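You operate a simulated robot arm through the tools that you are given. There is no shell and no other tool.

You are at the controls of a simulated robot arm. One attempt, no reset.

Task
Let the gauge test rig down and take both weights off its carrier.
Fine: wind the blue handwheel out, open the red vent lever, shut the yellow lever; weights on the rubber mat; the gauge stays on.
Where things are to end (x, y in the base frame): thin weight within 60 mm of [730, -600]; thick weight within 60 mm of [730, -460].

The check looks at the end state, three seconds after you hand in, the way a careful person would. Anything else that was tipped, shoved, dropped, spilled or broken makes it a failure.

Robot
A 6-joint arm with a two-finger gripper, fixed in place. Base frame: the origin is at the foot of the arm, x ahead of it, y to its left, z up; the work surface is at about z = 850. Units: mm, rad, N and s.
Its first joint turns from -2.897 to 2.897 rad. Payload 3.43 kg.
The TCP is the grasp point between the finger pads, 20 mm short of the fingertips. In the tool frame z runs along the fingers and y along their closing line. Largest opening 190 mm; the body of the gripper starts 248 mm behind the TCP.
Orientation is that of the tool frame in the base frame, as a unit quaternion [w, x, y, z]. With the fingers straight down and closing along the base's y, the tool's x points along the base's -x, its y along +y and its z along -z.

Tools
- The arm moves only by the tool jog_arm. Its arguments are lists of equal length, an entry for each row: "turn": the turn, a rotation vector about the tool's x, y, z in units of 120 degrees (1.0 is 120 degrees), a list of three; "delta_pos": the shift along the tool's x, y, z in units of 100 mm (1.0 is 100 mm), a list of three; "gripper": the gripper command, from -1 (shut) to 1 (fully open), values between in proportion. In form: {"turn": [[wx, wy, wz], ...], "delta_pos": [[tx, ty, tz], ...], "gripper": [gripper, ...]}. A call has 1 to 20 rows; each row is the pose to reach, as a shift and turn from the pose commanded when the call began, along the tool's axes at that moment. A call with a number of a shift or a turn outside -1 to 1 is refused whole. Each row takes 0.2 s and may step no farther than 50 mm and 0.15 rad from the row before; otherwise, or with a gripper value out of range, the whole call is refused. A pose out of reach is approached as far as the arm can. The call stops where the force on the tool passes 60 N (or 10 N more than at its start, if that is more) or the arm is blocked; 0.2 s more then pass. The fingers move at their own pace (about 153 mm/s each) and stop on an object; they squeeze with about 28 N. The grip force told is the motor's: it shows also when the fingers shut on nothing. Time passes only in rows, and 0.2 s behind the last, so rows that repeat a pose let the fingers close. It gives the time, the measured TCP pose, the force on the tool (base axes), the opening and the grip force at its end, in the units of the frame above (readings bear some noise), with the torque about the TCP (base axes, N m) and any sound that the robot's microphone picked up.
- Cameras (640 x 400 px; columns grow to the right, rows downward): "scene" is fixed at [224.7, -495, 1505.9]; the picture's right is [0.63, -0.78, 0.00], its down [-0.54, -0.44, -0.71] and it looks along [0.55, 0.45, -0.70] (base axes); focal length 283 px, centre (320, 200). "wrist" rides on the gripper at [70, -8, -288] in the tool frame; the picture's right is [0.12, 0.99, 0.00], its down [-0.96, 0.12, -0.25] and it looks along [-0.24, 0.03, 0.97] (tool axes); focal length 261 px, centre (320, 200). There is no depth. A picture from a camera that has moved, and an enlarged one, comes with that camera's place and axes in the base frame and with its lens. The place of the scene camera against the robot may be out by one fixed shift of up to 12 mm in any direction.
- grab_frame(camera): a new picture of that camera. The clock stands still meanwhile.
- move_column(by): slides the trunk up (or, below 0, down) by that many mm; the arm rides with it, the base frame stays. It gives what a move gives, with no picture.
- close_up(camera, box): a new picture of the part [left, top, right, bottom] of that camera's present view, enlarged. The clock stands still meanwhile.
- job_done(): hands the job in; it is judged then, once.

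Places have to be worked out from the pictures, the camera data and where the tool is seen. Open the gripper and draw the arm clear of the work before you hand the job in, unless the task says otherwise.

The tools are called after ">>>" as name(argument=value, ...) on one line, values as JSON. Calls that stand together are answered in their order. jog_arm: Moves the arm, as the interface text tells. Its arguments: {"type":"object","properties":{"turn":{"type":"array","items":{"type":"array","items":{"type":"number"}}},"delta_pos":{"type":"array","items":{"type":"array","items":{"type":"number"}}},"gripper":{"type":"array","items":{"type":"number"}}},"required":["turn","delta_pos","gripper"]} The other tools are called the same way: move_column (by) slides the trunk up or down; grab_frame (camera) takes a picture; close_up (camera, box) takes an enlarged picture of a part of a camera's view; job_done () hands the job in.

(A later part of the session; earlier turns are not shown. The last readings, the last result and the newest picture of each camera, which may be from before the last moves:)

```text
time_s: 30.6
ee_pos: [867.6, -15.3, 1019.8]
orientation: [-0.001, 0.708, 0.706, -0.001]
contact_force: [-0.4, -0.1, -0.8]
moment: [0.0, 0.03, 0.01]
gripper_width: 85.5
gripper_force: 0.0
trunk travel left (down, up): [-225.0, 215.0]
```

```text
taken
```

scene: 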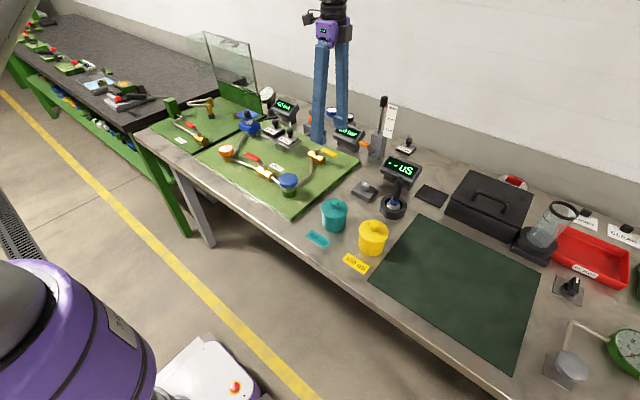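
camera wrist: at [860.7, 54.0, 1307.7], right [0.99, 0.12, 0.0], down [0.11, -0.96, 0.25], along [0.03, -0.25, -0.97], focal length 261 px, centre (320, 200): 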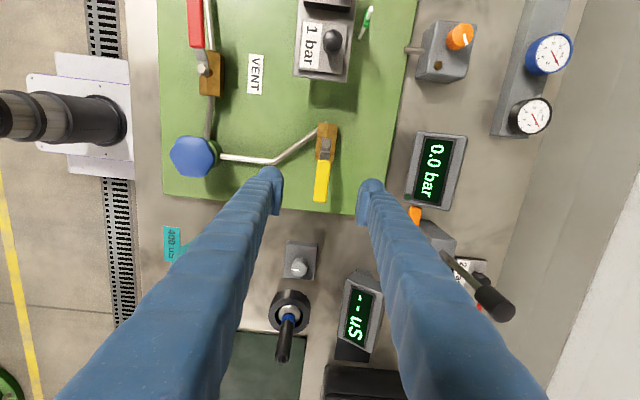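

I'll zoom in on the yellow valve.

>>> close_up(camera="wrist", box=[260, 100, 400, 230])

>>> close_up(camera="scene", box=[280, 110, 400, 190])

```text
3.08 times, centred on (330, 165) of wrist
camera zoom: at [860.7, 54.0, 1307.7], right [0.99, 0.12, 0.0], down [0.11, -0.96, 0.25], along [0.03, -0.25, -0.97], focal length 802 px, centre (289, 308)
```

zoom: 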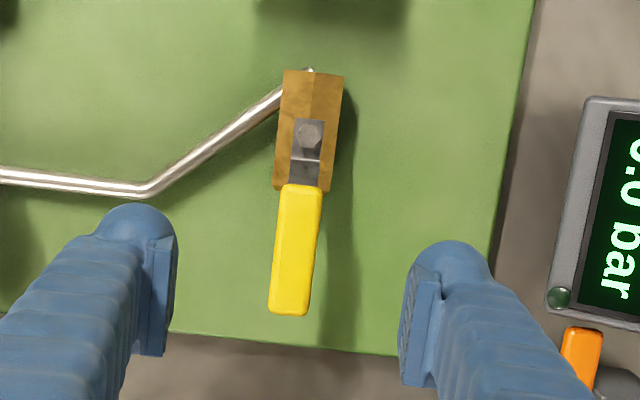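

```text
5.00 times, centred on (340, 150) of scene
camera zoom: at [224.7, -495.0, 1505.9], right [0.63, -0.78, 0.0], down [-0.54, -0.44, -0.71], along [0.55, 0.45, -0.7], focal length 1415 px, centre (220, 450)
```

zoom: 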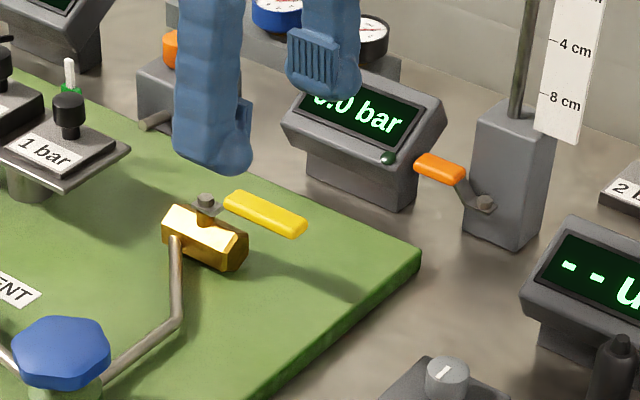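

The yellow pivot is at about (873, 39) and its handle runs along −y from y 14 to −47, in line with the valve body, so the valve is open. I'll grip it at (873, −26, 920).

>>> jog_arm(turn=[[0, 0, 0], [0, 0, 0], [0, 0, 0], [0, 0, 0], [0, 0, 0]], delta_pos=[[-0.107, 0.051, 0.3], [-0.107, 0.051, 0.65], [-0.107, 0.051, 1.0], [-0.107, 0.051, 1.0], [-0.107, 0.051, 1.0]], gripper=[-0.3, -0.3, -0.3, -1, -1])

>>> close_up(camera="wrist", box=[220, 130, 420, 280])

>>> close_up(camera="scene", box=[280, 110, 400, 190])

```text
time_s: 31.8
ee_pos: [870.3, -28.3, 919.2]
orientation: [-0.001, 0.709, 0.706, -0.001]
contact_force: [-5.9, -0.6, -8.5]
moment: [0.05, -0.13, 0.51]
gripper_width: 15.1
gripper_force: 44.8
trunk travel left (down, up): [-225.0, 215.0]
```

```text
2.67 times, centred on (320, 205) of wrist
camera zoom: at [863.2, 42.6, 1206.2], right [0.99, 0.12, 0.0], down [0.11, -0.96, 0.25], along [0.03, -0.25, -0.97], focal length 695 px, centre (320, 187)
```

zoom: 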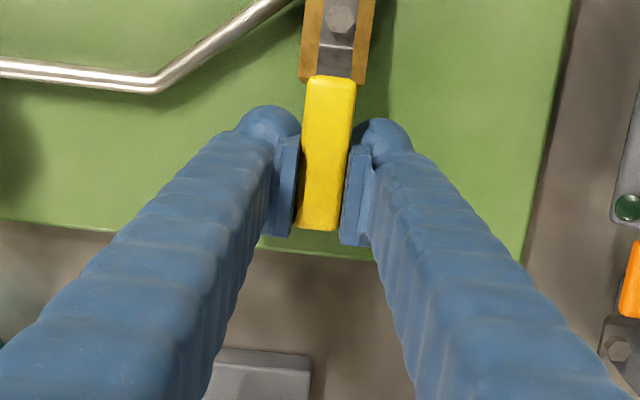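

```text
5.00 times, centred on (340, 150) of scene
camera zoom: at [224.7, -495.0, 1505.9], right [0.63, -0.78, 0.0], down [-0.54, -0.44, -0.71], along [0.55, 0.45, -0.7], focal length 1415 px, centre (220, 450)
```

zoom: 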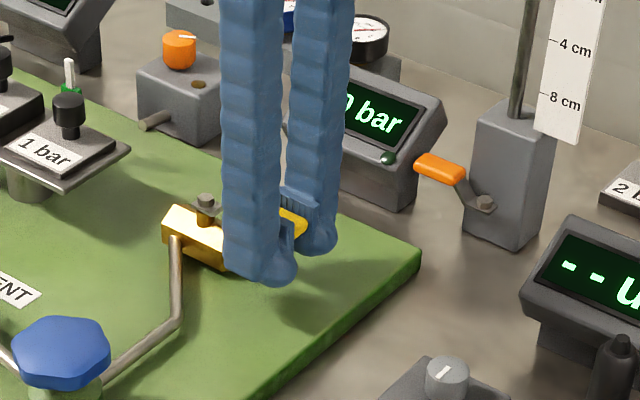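

The handle is gripped. I'll test a gentle 8° swing toward +x, the same handedness as the red valve.

>>> jog_arm(turn=[[0, 0, -0.0333], [0, 0, -0.0667]], delta_pos=[[0.0016, 0.045, 0], [0.006, 0.0905, 0]], gripper=[-1, -1])

>>> close_up(camera="wrist", box=[220, 100, 420, 250])

```text
time_s: 32.4
ee_pos: [879.4, -26.2, 917.9]
orientation: [-0.001, 0.656, 0.754, -0.001]
contact_force: [-4.6, -2.4, -19.5]
moment: [-0.22, 0.11, 0.44]
gripper_width: 15.2
gripper_force: 44.5
trunk travel left (down, up): [-225.0, 215.0]
```

```text
2.67 times, centred on (320, 175) of wrist
camera zoom: at [863.0, 41.5, 1206.3], right [0.97, 0.25, 0.0], down [0.25, -0.94, 0.25], along [0.06, -0.24, -0.97], focal length 695 px, centre (320, 267)
```

zoom: 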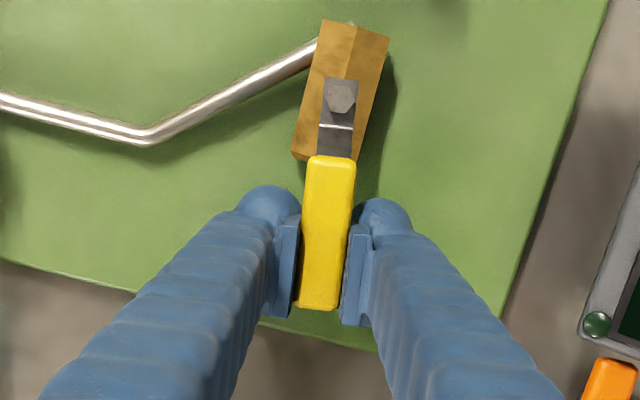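

The lever moves freely that way. I'll carry on to the full 90°.

>>> jog_arm(turn=[[0, 0, -0.0683], [0, 0, -0.1367], [0, 0, -0.205], [0, 0, -0.2733], [0, 0, -0.3417], [0, 0, -0.41], [0, 0, -0.4783], [0, 0, -0.5467], [0, 0, -0.615], [0, 0, -0.6833]], delta_pos=[[0.0066, 0.0927, 0.005], [0.0264, 0.1835, 0.005], [0.059, 0.2706, 0.005], [0.1036, 0.3521, 0.005], [0.1594, 0.4264, 0.005], [0.2253, 0.492, 0.005], [0.2998, 0.5476, 0.005], [0.3815, 0.5919, 0.005], [0.4687, 0.6242, 0.005], [0.5595, 0.6437, 0.005]], gripper=[-1, -1, -1, -1, -1, -1, -1, -1, -1, -1])

>>> grab_frame(camera="wrist")

>>> close_up(camera="scene", box=[250, 110, 400, 210])

```text
time_s: 34.6
ee_pos: [938.1, 39.7, 919.3]
orientation: [0.0, 0.001, 1.0, 0.0]
contact_force: [-5.6, 6.5, -23.9]
moment: [-0.2, -0.63, -0.41]
gripper_width: 15.2
gripper_force: 44.9
trunk travel left (down, up): [-225.0, 215.0]
```

```text
taken
camera wrist: at [868.5, 31.0, 1206.7], right [-0.12, 0.99, 0.0], down [0.96, 0.11, 0.24], along [0.24, 0.03, -0.97], focal length 261 px, centre (320, 200)
```

wrist: 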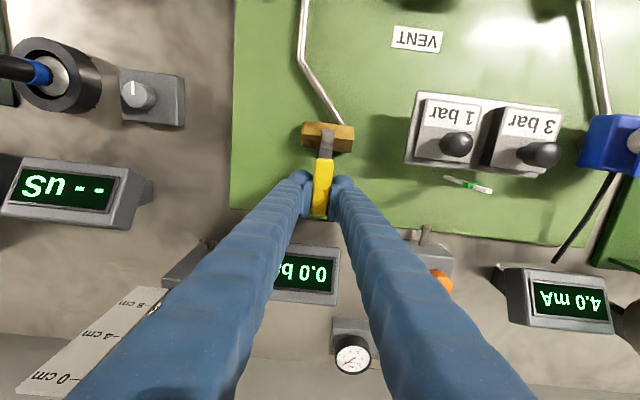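

```text
4.00 times, centred on (325, 160) of scene
camera zoom: at [224.7, -495.0, 1505.9], right [0.63, -0.78, 0.0], down [-0.54, -0.44, -0.71], along [0.55, 0.45, -0.7], focal length 1132 px, centre (300, 360)
```

zoom: 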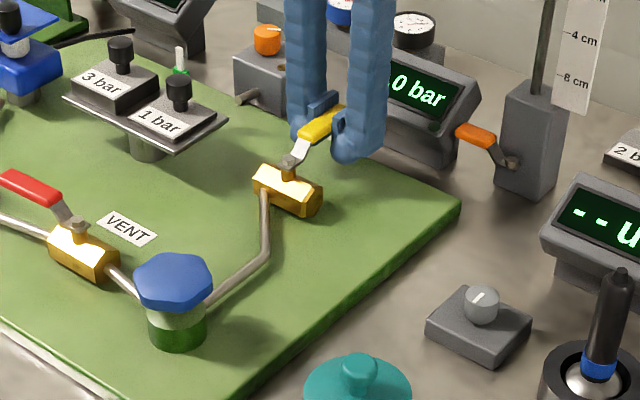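

The yellow lever is now across the body. I'll nudge it 4° further to feel whether it's seated at its stop.

>>> jog_arm(turn=[[0, 0, -0.0167], [0, 0, -0.0333]], delta_pos=[[0.0, 0.022, 0], [0.0016, 0.045, 0]], gripper=[-1, -1])

>>> jog_arm(turn=[[0, 0, 0], [0, 0, 0]], delta_pos=[[0, 0, 0], [0, 0, 0]], gripper=[-0.3, -0.3])

>>> close_up(camera="wrist", box=[240, 100, 400, 240])

```text
time_s: 35.2
ee_pos: [937.3, 41.2, 918.6]
orientation: [-0.001, -0.033, 0.999, 0.0]
contact_force: [2.1, -7.2, -21.3]
moment: [0.22, 0.0, -1.95]
gripper_width: 16.4
gripper_force: 44.8
trunk travel left (down, up): [-225.0, 215.0]
```

```text
time_s: 35.8
ee_pos: [936.0, 41.6, 921.2]
orientation: [0.0, -0.033, 0.999, -0.001]
contact_force: [0.2, 0.5, 0.1]
moment: [0.02, -0.05, -0.01]
gripper_width: 66.7
gripper_force: 0.1
trunk travel left (down, up): [-225.0, 215.0]
```

```text
2.86 times, centred on (320, 170) of wrist
camera zoom: at [867.1, 29.7, 1208.7], right [-0.19, 0.98, 0.0], down [0.95, 0.18, 0.25], along [0.24, 0.05, -0.97], focal length 745 px, centre (320, 286)
```

zoom: 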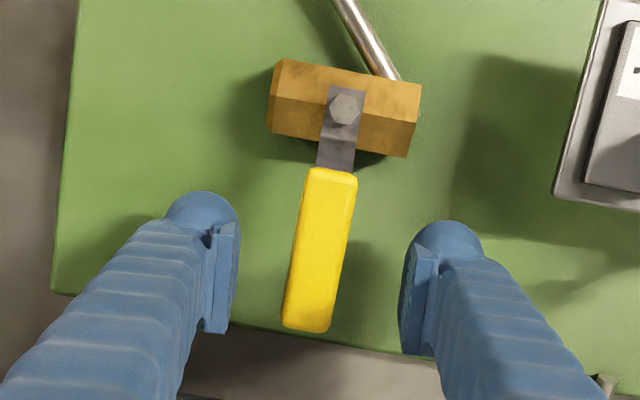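

The stop resisted at 1.95 N·m, so the yellow valve is shut. I'll lift, straighten, and move over the weights. A thin marker post with a green band stands behind the carrier at about (902, 203), up to z≈955, and I must avoid it.

>>> jog_arm(turn=[[0, 0, 0], [0, 0, 0.0333], [0, 0, 0.0333]], delta_pos=[[0, 0, -0.3], [0, 0, -0.65], [0, 0, -1.0]], gripper=[-0.3, -0.3, -0.3])

>>> jog_arm(turn=[[0, 0, 0], [0, 0, 0], [0, 0, 0]], delta_pos=[[0.3, 0.3, -0.2], [0.6, 0.6, -0.4], [0.72, 1.0, -0.6]], gripper=[0, 0.5, 1])

>>> grab_frame(camera="wrist")

>>> close_up(camera="scene", box=[250, 100, 340, 160])

```text
time_s: 36.6
ee_pos: [938.4, 45.7, 1019.9]
orientation: [0.0, 0.002, 1.0, 0.001]
contact_force: [1.0, 0.1, 0.6]
moment: [-0.03, -0.02, -0.01]
gripper_width: 66.4
gripper_force: 0.1
trunk travel left (down, up): [-225.0, 215.0]
```

```text
time_s: 37.4
ee_pos: [864.1, 144.3, 1081.0]
orientation: [-0.001, 0.002, 1.0, -0.001]
contact_force: [-0.1, 0.0, 0.1]
moment: [0.04, 0.05, 0.0]
gripper_width: 189.9
gripper_force: 0.1
trunk travel left (down, up): [-225.0, 215.0]
```

```text
taken
camera wrist: at [795.4, 135.5, 1368.6], right [-0.12, 0.99, 0.0], down [0.96, 0.11, 0.25], along [0.24, 0.03, -0.97], focal length 261 px, centre (320, 200)
```

wrist: 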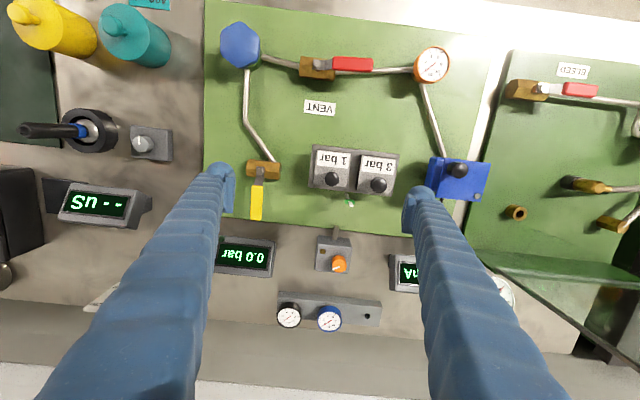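

```text
6.67 times, centred on (295, 130) of scene
camera zoom: at [224.7, -495.0, 1505.9], right [0.63, -0.78, 0.0], down [-0.54, -0.44, -0.71], along [0.55, 0.45, -0.7], focal length 1886 px, centre (487, 667)
```

zoom: 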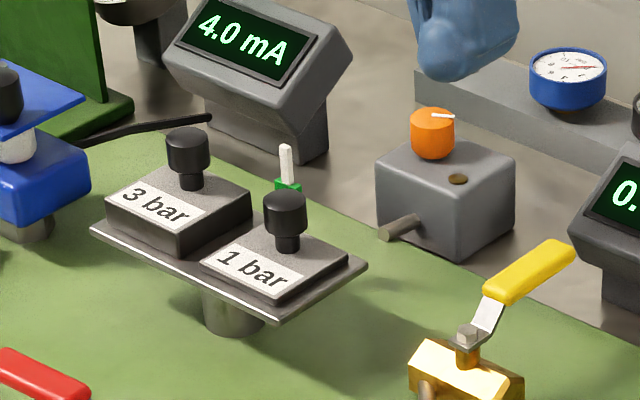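

I'll zoom in on the weights from this overhead view.

>>> close_up(camera="wrist", box=[290, 130, 420, 220])

>>> close_up(camera="scene", box=[260, 114, 311, 148])

```text
4.44 times, centred on (355, 175) of wrist
camera zoom: at [795.4, 135.5, 1368.6], right [-0.12, 0.99, 0.0], down [0.96, 0.11, 0.25], along [0.24, 0.03, -0.97], focal length 1158 px, centre (164, 311)
```

zoom: 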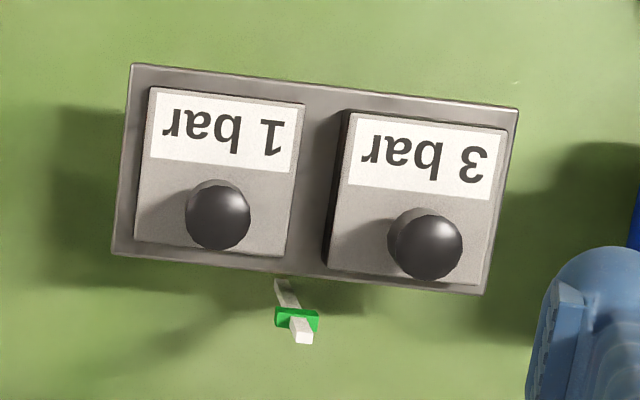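

```text
11.76 times, centred on (286, 131) of scene
camera zoom: at [224.7, -495.0, 1505.9], right [0.63, -0.78, 0.0], down [-0.54, -0.44, -0.71], along [0.55, 0.45, -0.7], focal length 3329 px, centre (726, 1012)
```

zoom: 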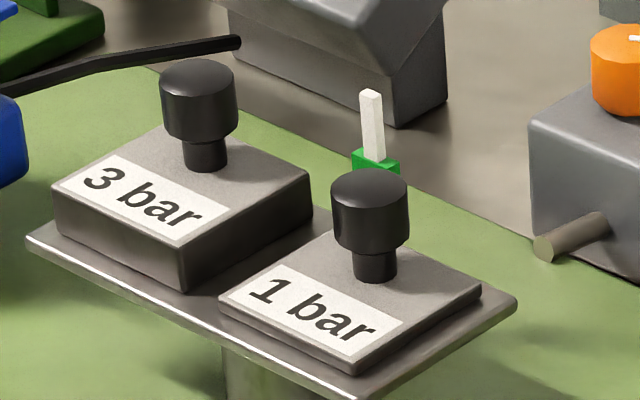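

Each weight is about a 60 mm square plate. Their knobs are about 24 mm across, near (863,166) for thin and (862,242) for thick. I need a more exact knob height, so I'll take two lower views with a sideways baseline.

>>> jog_arm(turn=[[0, 0, 0], [0, 0, 0]], delta_pos=[[0, -0.1, 0.4], [0, -0.1, 0.75]], gripper=[1, 1])

>>> close_up(camera="wrist", box=[250, 110, 450, 235])

>>> jog_arm(turn=[[0, 0, 0], [0, 0, 0], [0, 0, 0]], delta_pos=[[0, 0.35, 0], [0, 0.7, 0], [0, 1.0, 0]], gripper=[1, 1, 1])

>>> close_up(camera="wrist", box=[220, 110, 420, 235])

```text
time_s: 38.0
ee_pos: [863.6, 132.5, 1003.0]
orientation: [0.0, 0.002, 1.0, 0.0]
contact_force: [0.6, -0.1, -1.1]
moment: [-0.01, 0.03, -0.01]
gripper_width: 190.0
gripper_force: 0.1
trunk travel left (down, up): [-225.0, 215.0]
```

```text
3.20 times, centred on (350, 172) of wrist
camera zoom: at [793.7, 125.0, 1290.6], right [-0.12, 0.99, 0.0], down [0.96, 0.11, 0.25], along [0.25, 0.03, -0.97], focal length 834 px, centre (224, 288)
```

zoom: 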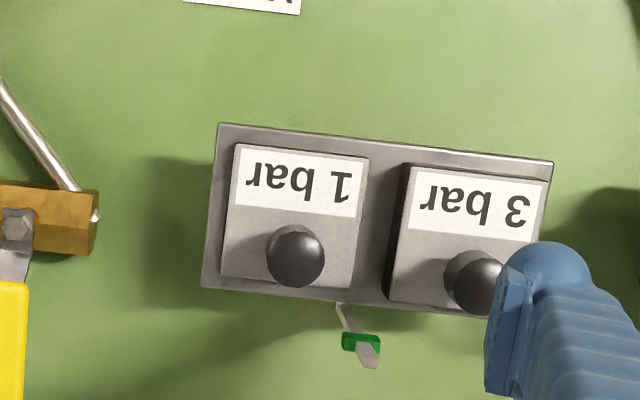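

```text
time_s: 38.8
ee_pos: [865.2, 233.2, 1003.9]
orientation: [0.0, 0.001, 1.0, 0.0]
contact_force: [0.4, -0.2, 0.6]
moment: [-0.02, -0.03, 0.0]
gripper_width: 189.7
gripper_force: 0.1
trunk travel left (down, up): [-225.0, 215.0]
```

```text
3.20 times, centred on (320, 172) of wrist
camera zoom: at [795.7, 224.7, 1291.6], right [-0.12, 0.99, 0.0], down [0.96, 0.11, 0.25], along [0.24, 0.03, -0.97], focal length 834 px, centre (320, 288)
```

zoom: 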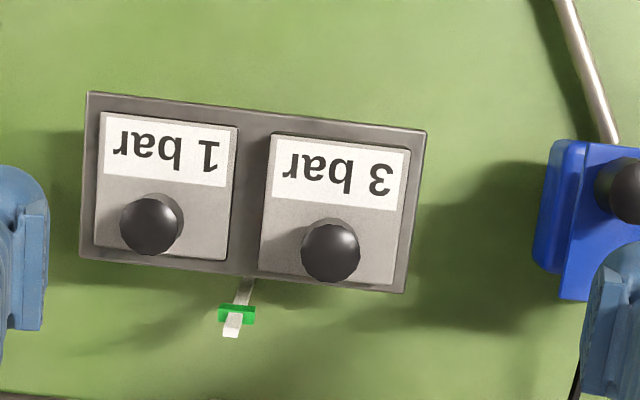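

From the stereo views: the carrier top is z≈914. The thin weight's top is 923 with its knob top ≈953 at (861,164). The thick weight's top is 934 with its knob top ≈964 at (860,238.5). I'll rise a little, rotate the fingers to close along x (clear of the neighbouring weight), and position over the thin weight's knob.

>>> jog_arm(turn=[[0, 0, 0], [0, 0, 0.07], [0, 0, 0.14], [0, 0, 0.21], [0, 0, 0.28], [0, 0, 0.35], [0, 0, 0.42], [0, 0, 0.49], [0, 0, 0.56], [0, 0, 0.63], [0, 0, 0.7], [0, 0, 0.75], [0, 0, 0.75]], delta_pos=[[0, 0, -0.4], [0, -0.2, -0.4], [0.02, -0.4, -0.4], [0.03, -0.6, -0.4], [0.033, -0.69, -0.4], [0.033, -0.69, -0.4], [0.033, -0.69, -0.4], [0.033, -0.69, -0.4], [0.033, -0.69, -0.4], [0.033, -0.69, -0.4], [0.033, -0.69, -0.4], [0.033, -0.69, -0.4], [0.033, -0.69, -0.15]], gripper=[0.5, 0, -0.4, -0.54, -0.54, -0.54, -0.54, -0.54, -0.54, -0.54, -0.54, -0.54, -0.54])

>>> grab_frame(camera="wrist")

>>> close_up(camera="wrist", box=[250, 120, 410, 260])

```text
time_s: 41.6
ee_pos: [861.0, 165.8, 1018.7]
orientation: [-0.001, 0.71, 0.705, -0.001]
contact_force: [-0.5, 0.5, -0.4]
moment: [0.04, 0.03, 0.02]
gripper_width: 43.8
gripper_force: 0.0
trunk travel left (down, up): [-225.0, 215.0]
```

```text
taken
camera wrist: at [854.3, 234.9, 1306.8], right [0.99, 0.11, 0.0], down [0.11, -0.96, 0.25], along [0.03, -0.25, -0.97], focal length 261 px, centre (320, 200)
```

wrist: 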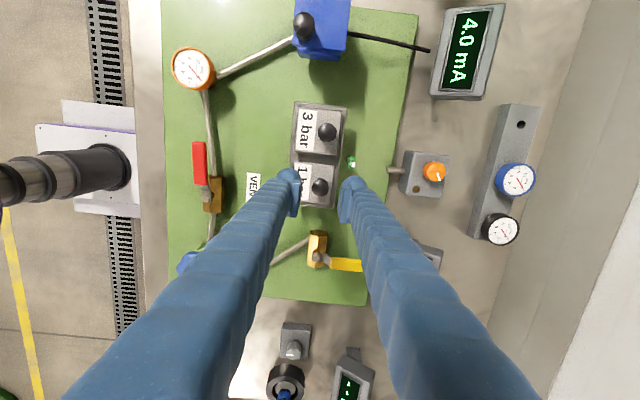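

```text
2.86 times, centred on (330, 190) of wrist
camera zoom: at [854.3, 234.9, 1306.8], right [0.99, 0.11, 0.0], down [0.11, -0.96, 0.25], along [0.03, -0.25, -0.97], focal length 745 px, centre (291, 229)
```

zoom: 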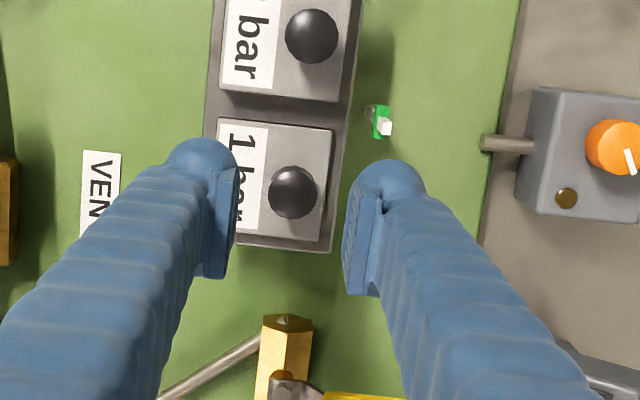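

The thin knob is estimated at (862, 163.5). I'll descend to TCP z 949 with the fingers open 44 mm and check before closing.

>>> jog_arm(turn=[[0, 0, 0], [0, 0, 0], [0, 0, 0]], delta_pos=[[-0.012, 0.012, 0.3], [-0.012, 0.012, 0.55], [-0.012, 0.012, 0.695]], gripper=[-0.54, -0.54, -0.54])

>>> close_up(camera="wrist", box=[250, 120, 410, 260])

>>> close_up(camera="scene", box=[250, 105, 322, 153])

```text
time_s: 42.4
ee_pos: [863.2, 164.1, 949.5]
orientation: [0.0, 0.708, 0.707, 0.0]
contact_force: [-0.5, -0.1, 0.0]
moment: [-0.03, -0.06, -0.02]
gripper_width: 43.8
gripper_force: 0.0
trunk travel left (down, up): [-225.0, 215.0]
```

```text
2.86 times, centred on (330, 190) of wrist
camera zoom: at [856.2, 233.4, 1236.9], right [0.99, 0.12, 0.0], down [0.11, -0.96, 0.25], along [0.03, -0.25, -0.97], focal length 745 px, centre (291, 229)
```

zoom: 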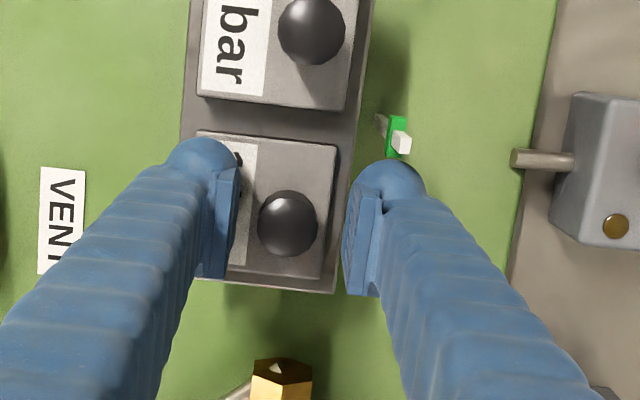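

```text
8.33 times, centred on (286, 129) of scene
camera zoom: at [224.7, -495.0, 1505.9], right [0.63, -0.78, 0.0], down [-0.54, -0.44, -0.71], along [0.55, 0.45, -0.7], focal length 2358 px, centre (603, 792)
```

zoom: 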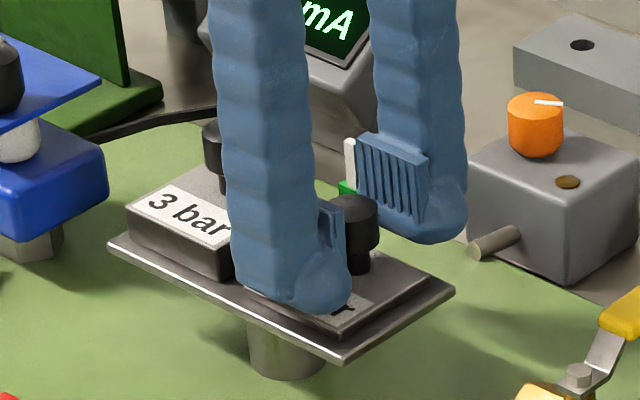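

The knob is centred between the pads with no contact. I'll close, then lift 20 mm to check.

>>> jog_arm(turn=[[0, 0, 0], [0, 0, 0], [0, 0, 0], [0, 0, 0], [0, 0, 0]], delta_pos=[[0, 0, 0], [0, 0, 0], [0, 0, 0], [0, 0, -0.1], [0, 0, -0.3]], gripper=[-1, -1, -1, -1, -1])

>>> close_up(camera="scene", box=[250, 95, 340, 155])

>>> close_up(camera="wrist", box=[250, 120, 410, 260])

```text
time_s: 43.6
ee_pos: [864.0, 162.7, 980.6]
orientation: [0.0, 0.708, 0.706, -0.001]
contact_force: [0.0, -0.4, -1.4]
moment: [0.03, 0.01, -0.02]
gripper_width: 22.5
gripper_force: 27.8
trunk travel left (down, up): [-225.0, 215.0]
```

```text
6.67 times, centred on (295, 125) of scene
camera zoom: at [224.7, -495.0, 1505.9], right [0.63, -0.78, 0.0], down [-0.54, -0.44, -0.71], along [0.55, 0.45, -0.7], focal length 1886 px, centre (487, 700)
```

zoom: 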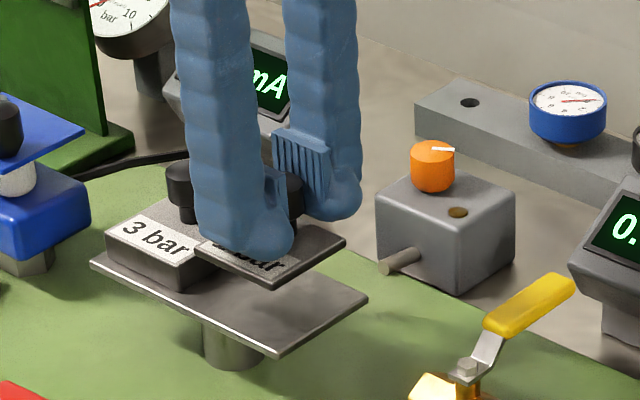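

```text
2.86 times, centred on (330, 190) of wrist
camera zoom: at [855.7, 233.6, 1267.6], right [0.99, 0.12, 0.0], down [0.11, -0.96, 0.25], along [0.03, -0.25, -0.97], focal length 745 px, centre (291, 229)
```

zoom: 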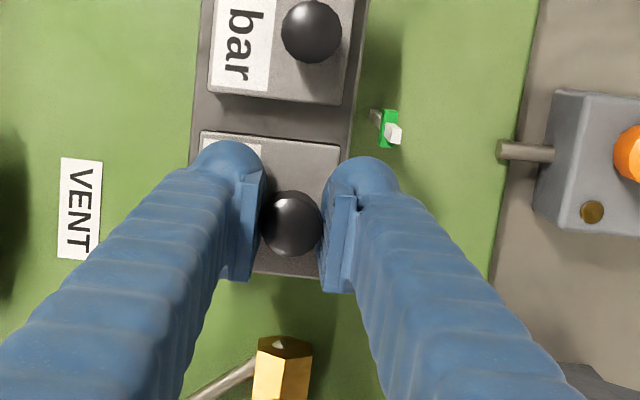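

The thin weight lifts level and the grip holds. I'll rise to about z 1130 and start travelling toward the mat.

>>> jog_arm(turn=[[0, 0, 0], [0, 0, 0], [0, 0, 0]], delta_pos=[[0, 0, -0.33], [0, 0, -0.66], [0, 0, -1.0]], gripper=[-1, -1, -1])

>>> jog_arm(turn=[[0, 0, 0], [0, 0, 0], [0, 0, 0]], delta_pos=[[-0.33, -0.2, -0.15], [-0.66, -0.4, -0.3], [-1.0, -0.61, -0.5]], gripper=[-1, -1, -1])

>>> jog_arm(turn=[[0, 0, 0], [0, 0, 0], [0, 0, 0]], delta_pos=[[-0.33, -0.2, 0], [-0.66, -0.4, 0], [-1.0, -0.61, 0]], gripper=[-1, -1, -1])

>>> grab_frame(camera="scene")

```text
time_s: 44.4
ee_pos: [863.4, 162.3, 1079.5]
orientation: [0.0, 0.709, 0.706, -0.002]
contact_force: [0.1, 0.1, -1.6]
moment: [0.02, 0.01, 0.0]
gripper_width: 22.7
gripper_force: 28.0
trunk travel left (down, up): [-225.0, 215.0]
```

```text
time_s: 45.2
ee_pos: [802.1, 63.4, 1134.1]
orientation: [-0.001, 0.709, 0.706, 0.0]
contact_force: [0.3, -0.5, -2.0]
moment: [-0.02, -0.04, -0.03]
gripper_width: 22.9
gripper_force: 28.5
trunk travel left (down, up): [-225.0, 215.0]
```

```text
time_s: 46.0
ee_pos: [739.1, -34.2, 1130.5]
orientation: [0.001, 0.708, 0.706, 0.0]
contact_force: [-0.6, -0.2, -1.8]
moment: [-0.02, -0.03, -0.01]
gripper_width: 22.5
gripper_force: 27.4
trunk travel left (down, up): [-225.0, 215.0]
```

```text
taken
```

scene: 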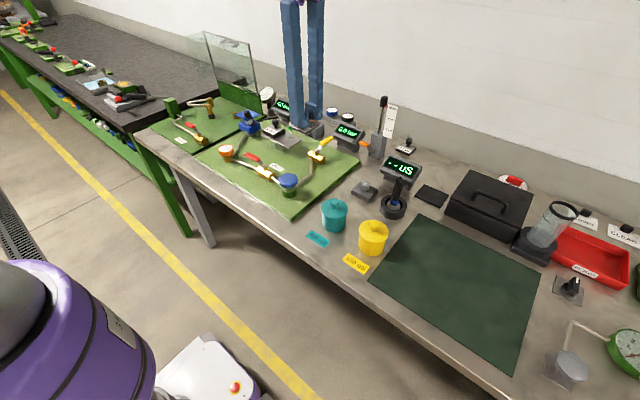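

The weight is carried well above everything. I'll continue in −y.

>>> jog_arm(turn=[[0, 0, 0], [0, 0, 0], [0, 0, 0]], delta_pos=[[-0.33, 0, 0], [-0.66, 0, 0], [-1.0, 0, 0]], gripper=[-1, -1, -1])

>>> jog_arm(turn=[[0, 0, 0], [0, 0, 0], [0, 0, 0]], delta_pos=[[-0.33, 0, 0], [-0.66, 0, 0], [-1.0, 0, 0]], gripper=[-1, -1, -1])

>>> jog_arm(turn=[[0, 0, 0], [0, 0, 0], [0, 0, 0]], delta_pos=[[-0.33, 0, 0], [-0.66, 0, 0], [-1.0, 0, 0]], gripper=[-1, -1, -1])

>>> jog_arm(turn=[[0, 0, 0], [0, 0, 0], [0, 0, 0]], delta_pos=[[-0.33, 0, 0], [-0.66, 0, 0], [-1.0, 0, 0]], gripper=[-1, -1, -1])

>>> jog_arm(turn=[[0, 0, 0], [0, 0, 0], [0, 0, 0]], delta_pos=[[-0.33, 0, 0], [-0.66, 0, 0], [-1.0, 0, 0]], gripper=[-1, -1, -1])

>>> jog_arm(turn=[[0, 0, 0], [0, 0, 0], [0, 0, 0]], delta_pos=[[-0.33, 0, 0.3], [-0.65, 0, 0.65], [-0.65, 0, 1.0]], gripper=[-1, -1, -1])

>>> grab_frame(camera="scene")

>>> grab_frame(camera="wrist")

```text
time_s: 46.8
ee_pos: [740.5, -137.0, 1129.9]
orientation: [0.0, 0.708, 0.706, -0.002]
contact_force: [0.3, 0.2, -1.0]
moment: [-0.03, -0.01, -0.01]
gripper_width: 22.7
gripper_force: 28.6
trunk travel left (down, up): [-225.0, 215.0]
```

```text
time_s: 47.6
ee_pos: [737.3, -236.1, 1127.6]
orientation: [-0.001, 0.709, 0.705, -0.001]
contact_force: [-0.1, -0.1, -1.0]
moment: [0.0, -0.01, -0.03]
gripper_width: 22.7
gripper_force: 28.4
trunk travel left (down, up): [-225.0, 215.0]
```

```text
time_s: 48.4
ee_pos: [739.5, -337.5, 1130.5]
orientation: [0.0, 0.709, 0.706, 0.0]
contact_force: [0.5, 0.0, -1.4]
moment: [0.04, -0.05, -0.03]
gripper_width: 22.4
gripper_force: 28.3
trunk travel left (down, up): [-225.0, 215.0]
```

```text
time_s: 49.2
ee_pos: [739.5, -437.4, 1131.7]
orientation: [0.0, 0.709, 0.705, 0.0]
contact_force: [0.0, -0.4, -3.1]
moment: [-0.03, 0.0, 0.02]
gripper_width: 22.6
gripper_force: 28.3
trunk travel left (down, up): [-225.0, 215.0]
```

```text
time_s: 50.0
ee_pos: [740.8, -539.3, 1130.7]
orientation: [0.0, 0.708, 0.706, -0.001]
contact_force: [0.2, 0.2, -2.4]
moment: [0.0, 0.0, 0.06]
gripper_width: 22.6
gripper_force: 27.8
trunk travel left (down, up): [-225.0, 215.0]
```

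```text
time_s: 50.8
ee_pos: [740.0, -603.1, 1028.7]
orientation: [-0.001, 0.708, 0.706, 0.0]
contact_force: [0.1, 0.1, -1.2]
moment: [0.06, 0.02, 0.02]
gripper_width: 22.7
gripper_force: 27.8
trunk travel left (down, up): [-225.0, 215.0]
```

```text
taken
```

scene: 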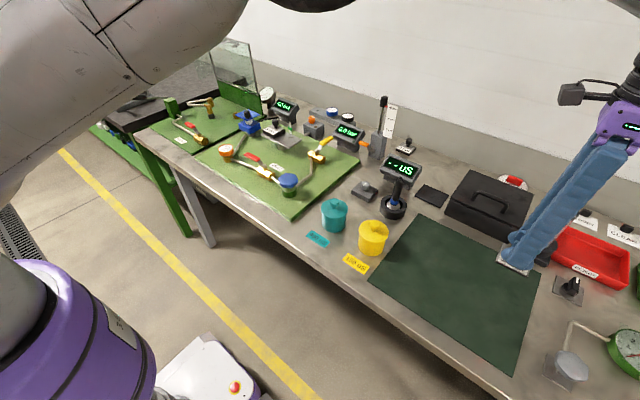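

```text
taken
camera wrist: at [732.6, -532.7, 1317.1], right [0.99, 0.12, 0.0], down [0.11, -0.96, 0.25], along [0.03, -0.25, -0.97], focal length 261 px, centre (320, 200)
```

wrist: 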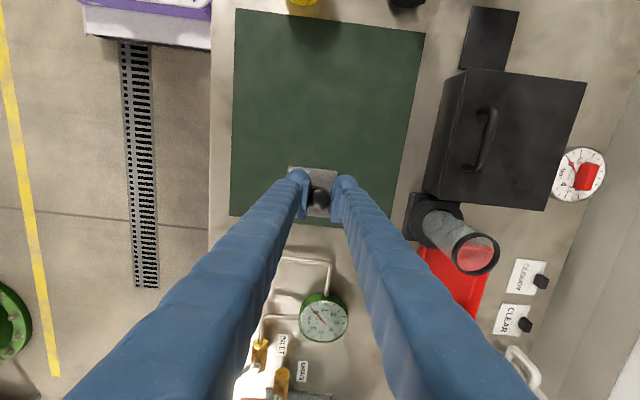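

The thin weight is over the mat at (740, −603), with its plate centre about 13 mm nearer in x. Its bottom is 35 mm below the TCP, so touch should come at about z 888. I'll descend.

>>> jog_arm(turn=[[0, 0, 0], [0, 0, 0], [0, 0, 0], [0, 0, 0]], delta_pos=[[0, 0.02, 0.33], [0, 0.02, 0.66], [0, 0.02, 0.9], [0, 0.02, 1.0]], gripper=[-1, -1, -1, -1])

>>> jog_arm(turn=[[0, 0, 0], [0, 0, 0], [0, 0, 0]], delta_pos=[[0, 0, 0.2], [0, 0, 0.3], [0, 0, 0.36]], gripper=[-1, -1, -1])

>>> close_up(camera="scene", box=[440, 210, 580, 310])

```text
time_s: 51.8
ee_pos: [738.6, -602.1, 927.2]
orientation: [-0.001, 0.708, 0.706, 0.0]
contact_force: [-0.2, -0.7, -1.2]
moment: [0.02, -0.03, -0.02]
gripper_width: 22.7
gripper_force: 28.4
trunk travel left (down, up): [-225.0, 215.0]
```

```text
time_s: 52.6
ee_pos: [738.4, -601.4, 892.9]
orientation: [-0.001, 0.708, 0.706, 0.0]
contact_force: [-0.1, -0.1, -1.3]
moment: [-0.01, 0.02, 0.01]
gripper_width: 22.4
gripper_force: 28.0
trunk travel left (down, up): [-225.0, 215.0]
```

```text
4.00 times, centred on (510, 260) of scene
camera zoom: at [224.7, -495.0, 1505.9], right [0.63, -0.78, 0.0], down [-0.54, -0.44, -0.71], along [0.55, 0.45, -0.7], focal length 1132 px, centre (-440, -40)
```

zoom: 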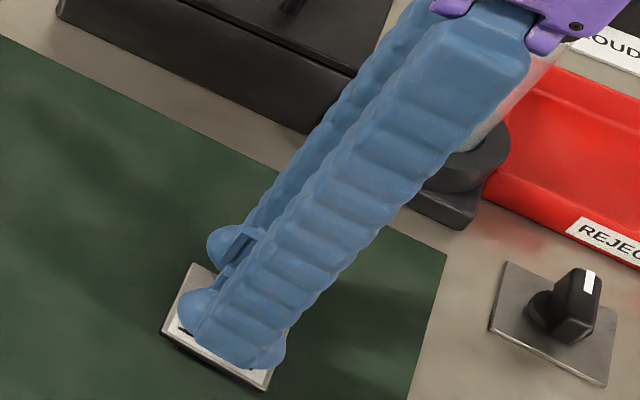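

No contact yet at 893. I'll lower in 1.5 mm steps and watch the force.

>>> jog_arm(turn=[[0, 0, 0], [0, 0, 0], [0, 0, 0]], delta_pos=[[0, 0, 0.015], [0, 0, 0.03], [0, 0, 0.035]], gripper=[-1, -1, -1])

>>> jog_arm(turn=[[0, 0, 0], [0, 0, 0]], delta_pos=[[0, 0, 0.01], [0, 0, 0.015]], gripper=[-1, -1])

```text
time_s: 53.4
ee_pos: [739.3, -600.2, 890.1]
orientation: [0.0, 0.708, 0.706, -0.001]
contact_force: [-0.3, -0.8, -0.7]
moment: [0.03, -0.03, 0.0]
gripper_width: 23.0
gripper_force: 28.5
trunk travel left (down, up): [-225.0, 215.0]
```

```text
time_s: 54.0
ee_pos: [739.8, -603.5, 888.8]
orientation: [-0.001, 0.708, 0.706, -0.001]
contact_force: [0.4, -0.1, -2.1]
moment: [-0.02, 0.03, 0.04]
gripper_width: 22.8
gripper_force: 28.2
trunk travel left (down, up): [-225.0, 215.0]
```

Still hanging at about z 888. I'll go on down in small steps.

>>> jog_arm(turn=[[0, 0, 0], [0, 0, 0]], delta_pos=[[0, 0, 0.01], [0, 0, 0.02]], gripper=[-1, -1])

>>> jog_arm(turn=[[0, 0, 0], [0, 0, 0]], delta_pos=[[0, 0, 0.01], [0, 0, 0.015]], gripper=[-1, -1])

>>> close_up(camera="scene", box=[460, 250, 540, 310])

```text
time_s: 54.6
ee_pos: [740.3, -601.2, 887.5]
orientation: [-0.001, 0.708, 0.706, -0.001]
contact_force: [-0.3, 0.4, -2.1]
moment: [-0.02, 0.02, -0.03]
gripper_width: 22.7
gripper_force: 27.9
trunk travel left (down, up): [-225.0, 215.0]
```

```text
time_s: 55.2
ee_pos: [740.6, -601.0, 884.3]
orientation: [-0.001, 0.709, 0.705, -0.001]
contact_force: [-0.8, -0.5, -1.2]
moment: [0.02, -0.01, 0.0]
gripper_width: 22.6
gripper_force: 27.6
trunk travel left (down, up): [-225.0, 215.0]
```

```text
6.67 times, centred on (500, 280) of scene
camera zoom: at [224.7, -495.0, 1505.9], right [0.63, -0.78, 0.0], down [-0.54, -0.44, -0.71], along [0.55, 0.45, -0.7], focal length 1886 px, centre (-880, -333)
```

zoom: 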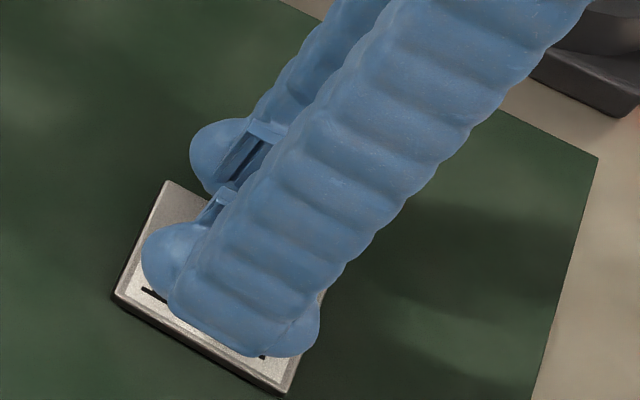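

The shadow gap is very small. I'll continue lowering slowly.

>>> jog_arm(turn=[[0, 0, 0], [0, 0, 0]], delta_pos=[[0, 0, 0.01], [0, 0, 0.015]], gripper=[-1, -1])

>>> jog_arm(turn=[[0, 0, 0], [0, 0, 0]], delta_pos=[[0, 0, 0.01], [0, 0, 0.015]], gripper=[-1, -1])

```text
time_s: 55.8
ee_pos: [740.8, -600.8, 884.8]
orientation: [0.0, 0.709, 0.705, -0.001]
contact_force: [-0.5, -0.4, -0.8]
moment: [0.03, -0.03, 0.01]
gripper_width: 22.4
gripper_force: 28.1
trunk travel left (down, up): [-225.0, 215.0]
```

```text
time_s: 56.4
ee_pos: [739.9, -601.3, 882.1]
orientation: [0.0, 0.708, 0.706, -0.001]
contact_force: [0.8, 1.0, -0.8]
moment: [-0.02, 0.0, 0.02]
gripper_width: 22.6
gripper_force: 27.8
trunk travel left (down, up): [-225.0, 215.0]
```

>>> jog_arm(turn=[[0, 0, 0], [0, 0, 0]], delta_pos=[[0, 0, 0.01], [0, 0, 0.015]], gripper=[-1, -1])

>>> close_up(camera="scene", box=[460, 250, 540, 310])

>>> close_up(camera="wrist", box=[250, 120, 410, 260])

```text
time_s: 57.0
ee_pos: [741.4, -600.6, 881.5]
orientation: [0.0, 0.708, 0.706, 0.001]
contact_force: [1.1, 0.0, 6.0]
moment: [0.04, 0.26, 0.0]
gripper_width: 22.6
gripper_force: 28.4
trunk travel left (down, up): [-225.0, 215.0]
```

```text
6.67 times, centred on (500, 280) of scene
camera zoom: at [224.7, -495.0, 1505.9], right [0.63, -0.78, 0.0], down [-0.54, -0.44, -0.71], along [0.55, 0.45, -0.7], focal length 1886 px, centre (-880, -333)
```

zoom: 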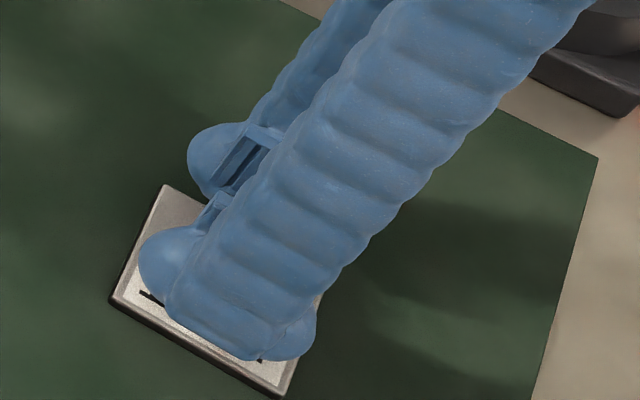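

```text
2.86 times, centred on (330, 190) of wrist
camera zoom: at [733.2, -531.0, 1169.9], right [0.99, 0.12, 0.0], down [0.11, -0.96, 0.25], along [0.03, -0.25, -0.97], focal length 745 px, centre (291, 229)
```

zoom: 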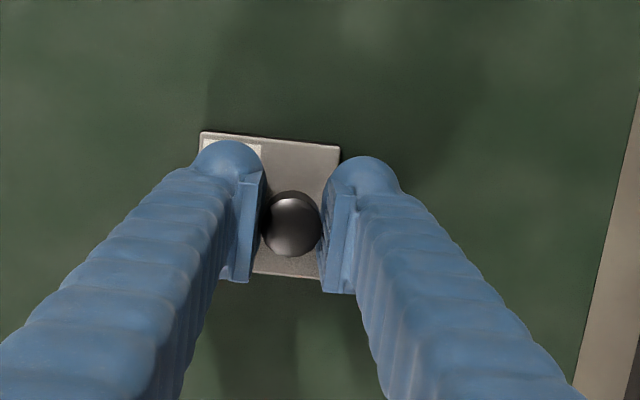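

It touched the mat at TCP z≈881 with 6 N. I'll open gently and lift straight up.

>>> jog_arm(turn=[[0, 0, 0], [0, 0, 0], [0, 0, 0], [0, 0, 0], [0, 0, 0]], delta_pos=[[0, 0, 0], [0, 0, 0], [0, 0, -0.3], [0, 0, -0.65], [0, 0, -1.0]], gripper=[-0.54, -0.54, -0.54, -0.54, -0.54])

>>> close_up(camera="wrist", box=[250, 120, 410, 260])

>>> close_up(camera="scene", box=[440, 210, 580, 310])

```text
time_s: 58.2
ee_pos: [739.7, -601.1, 983.2]
orientation: [0.0, 0.708, 0.706, -0.001]
contact_force: [0.0, 0.9, 0.3]
moment: [0.01, 0.01, 0.02]
gripper_width: 43.6
gripper_force: 0.0
trunk travel left (down, up): [-225.0, 215.0]
```

```text
2.86 times, centred on (330, 190) of wrist
camera zoom: at [732.5, -531.0, 1270.8], right [0.99, 0.12, 0.0], down [0.11, -0.96, 0.25], along [0.03, -0.25, -0.97], focal length 745 px, centre (291, 229)
```

zoom: 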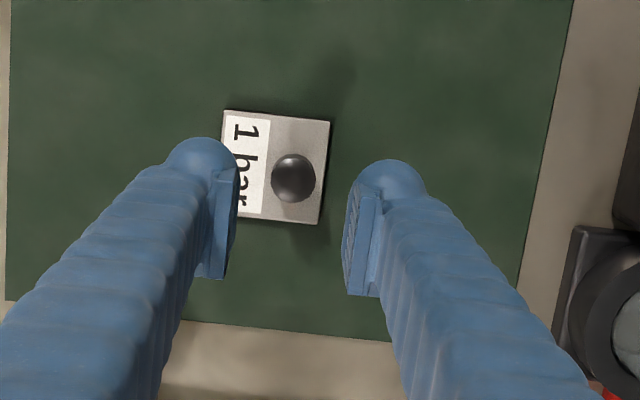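

```text
4.00 times, centred on (510, 260) of scene
camera zoom: at [224.7, -495.0, 1505.9], right [0.63, -0.78, 0.0], down [-0.54, -0.44, -0.71], along [0.55, 0.45, -0.7], focal length 1132 px, centre (-440, -40)
```

zoom: 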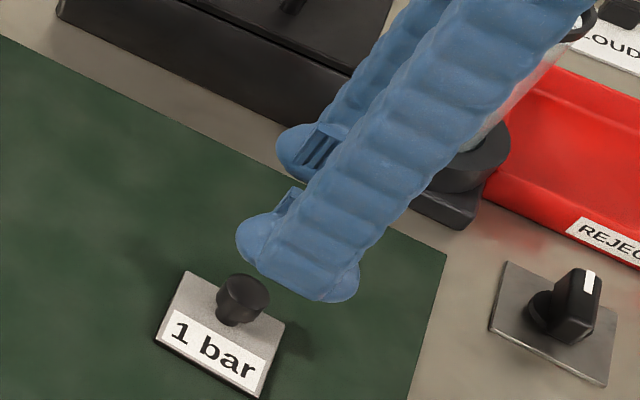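

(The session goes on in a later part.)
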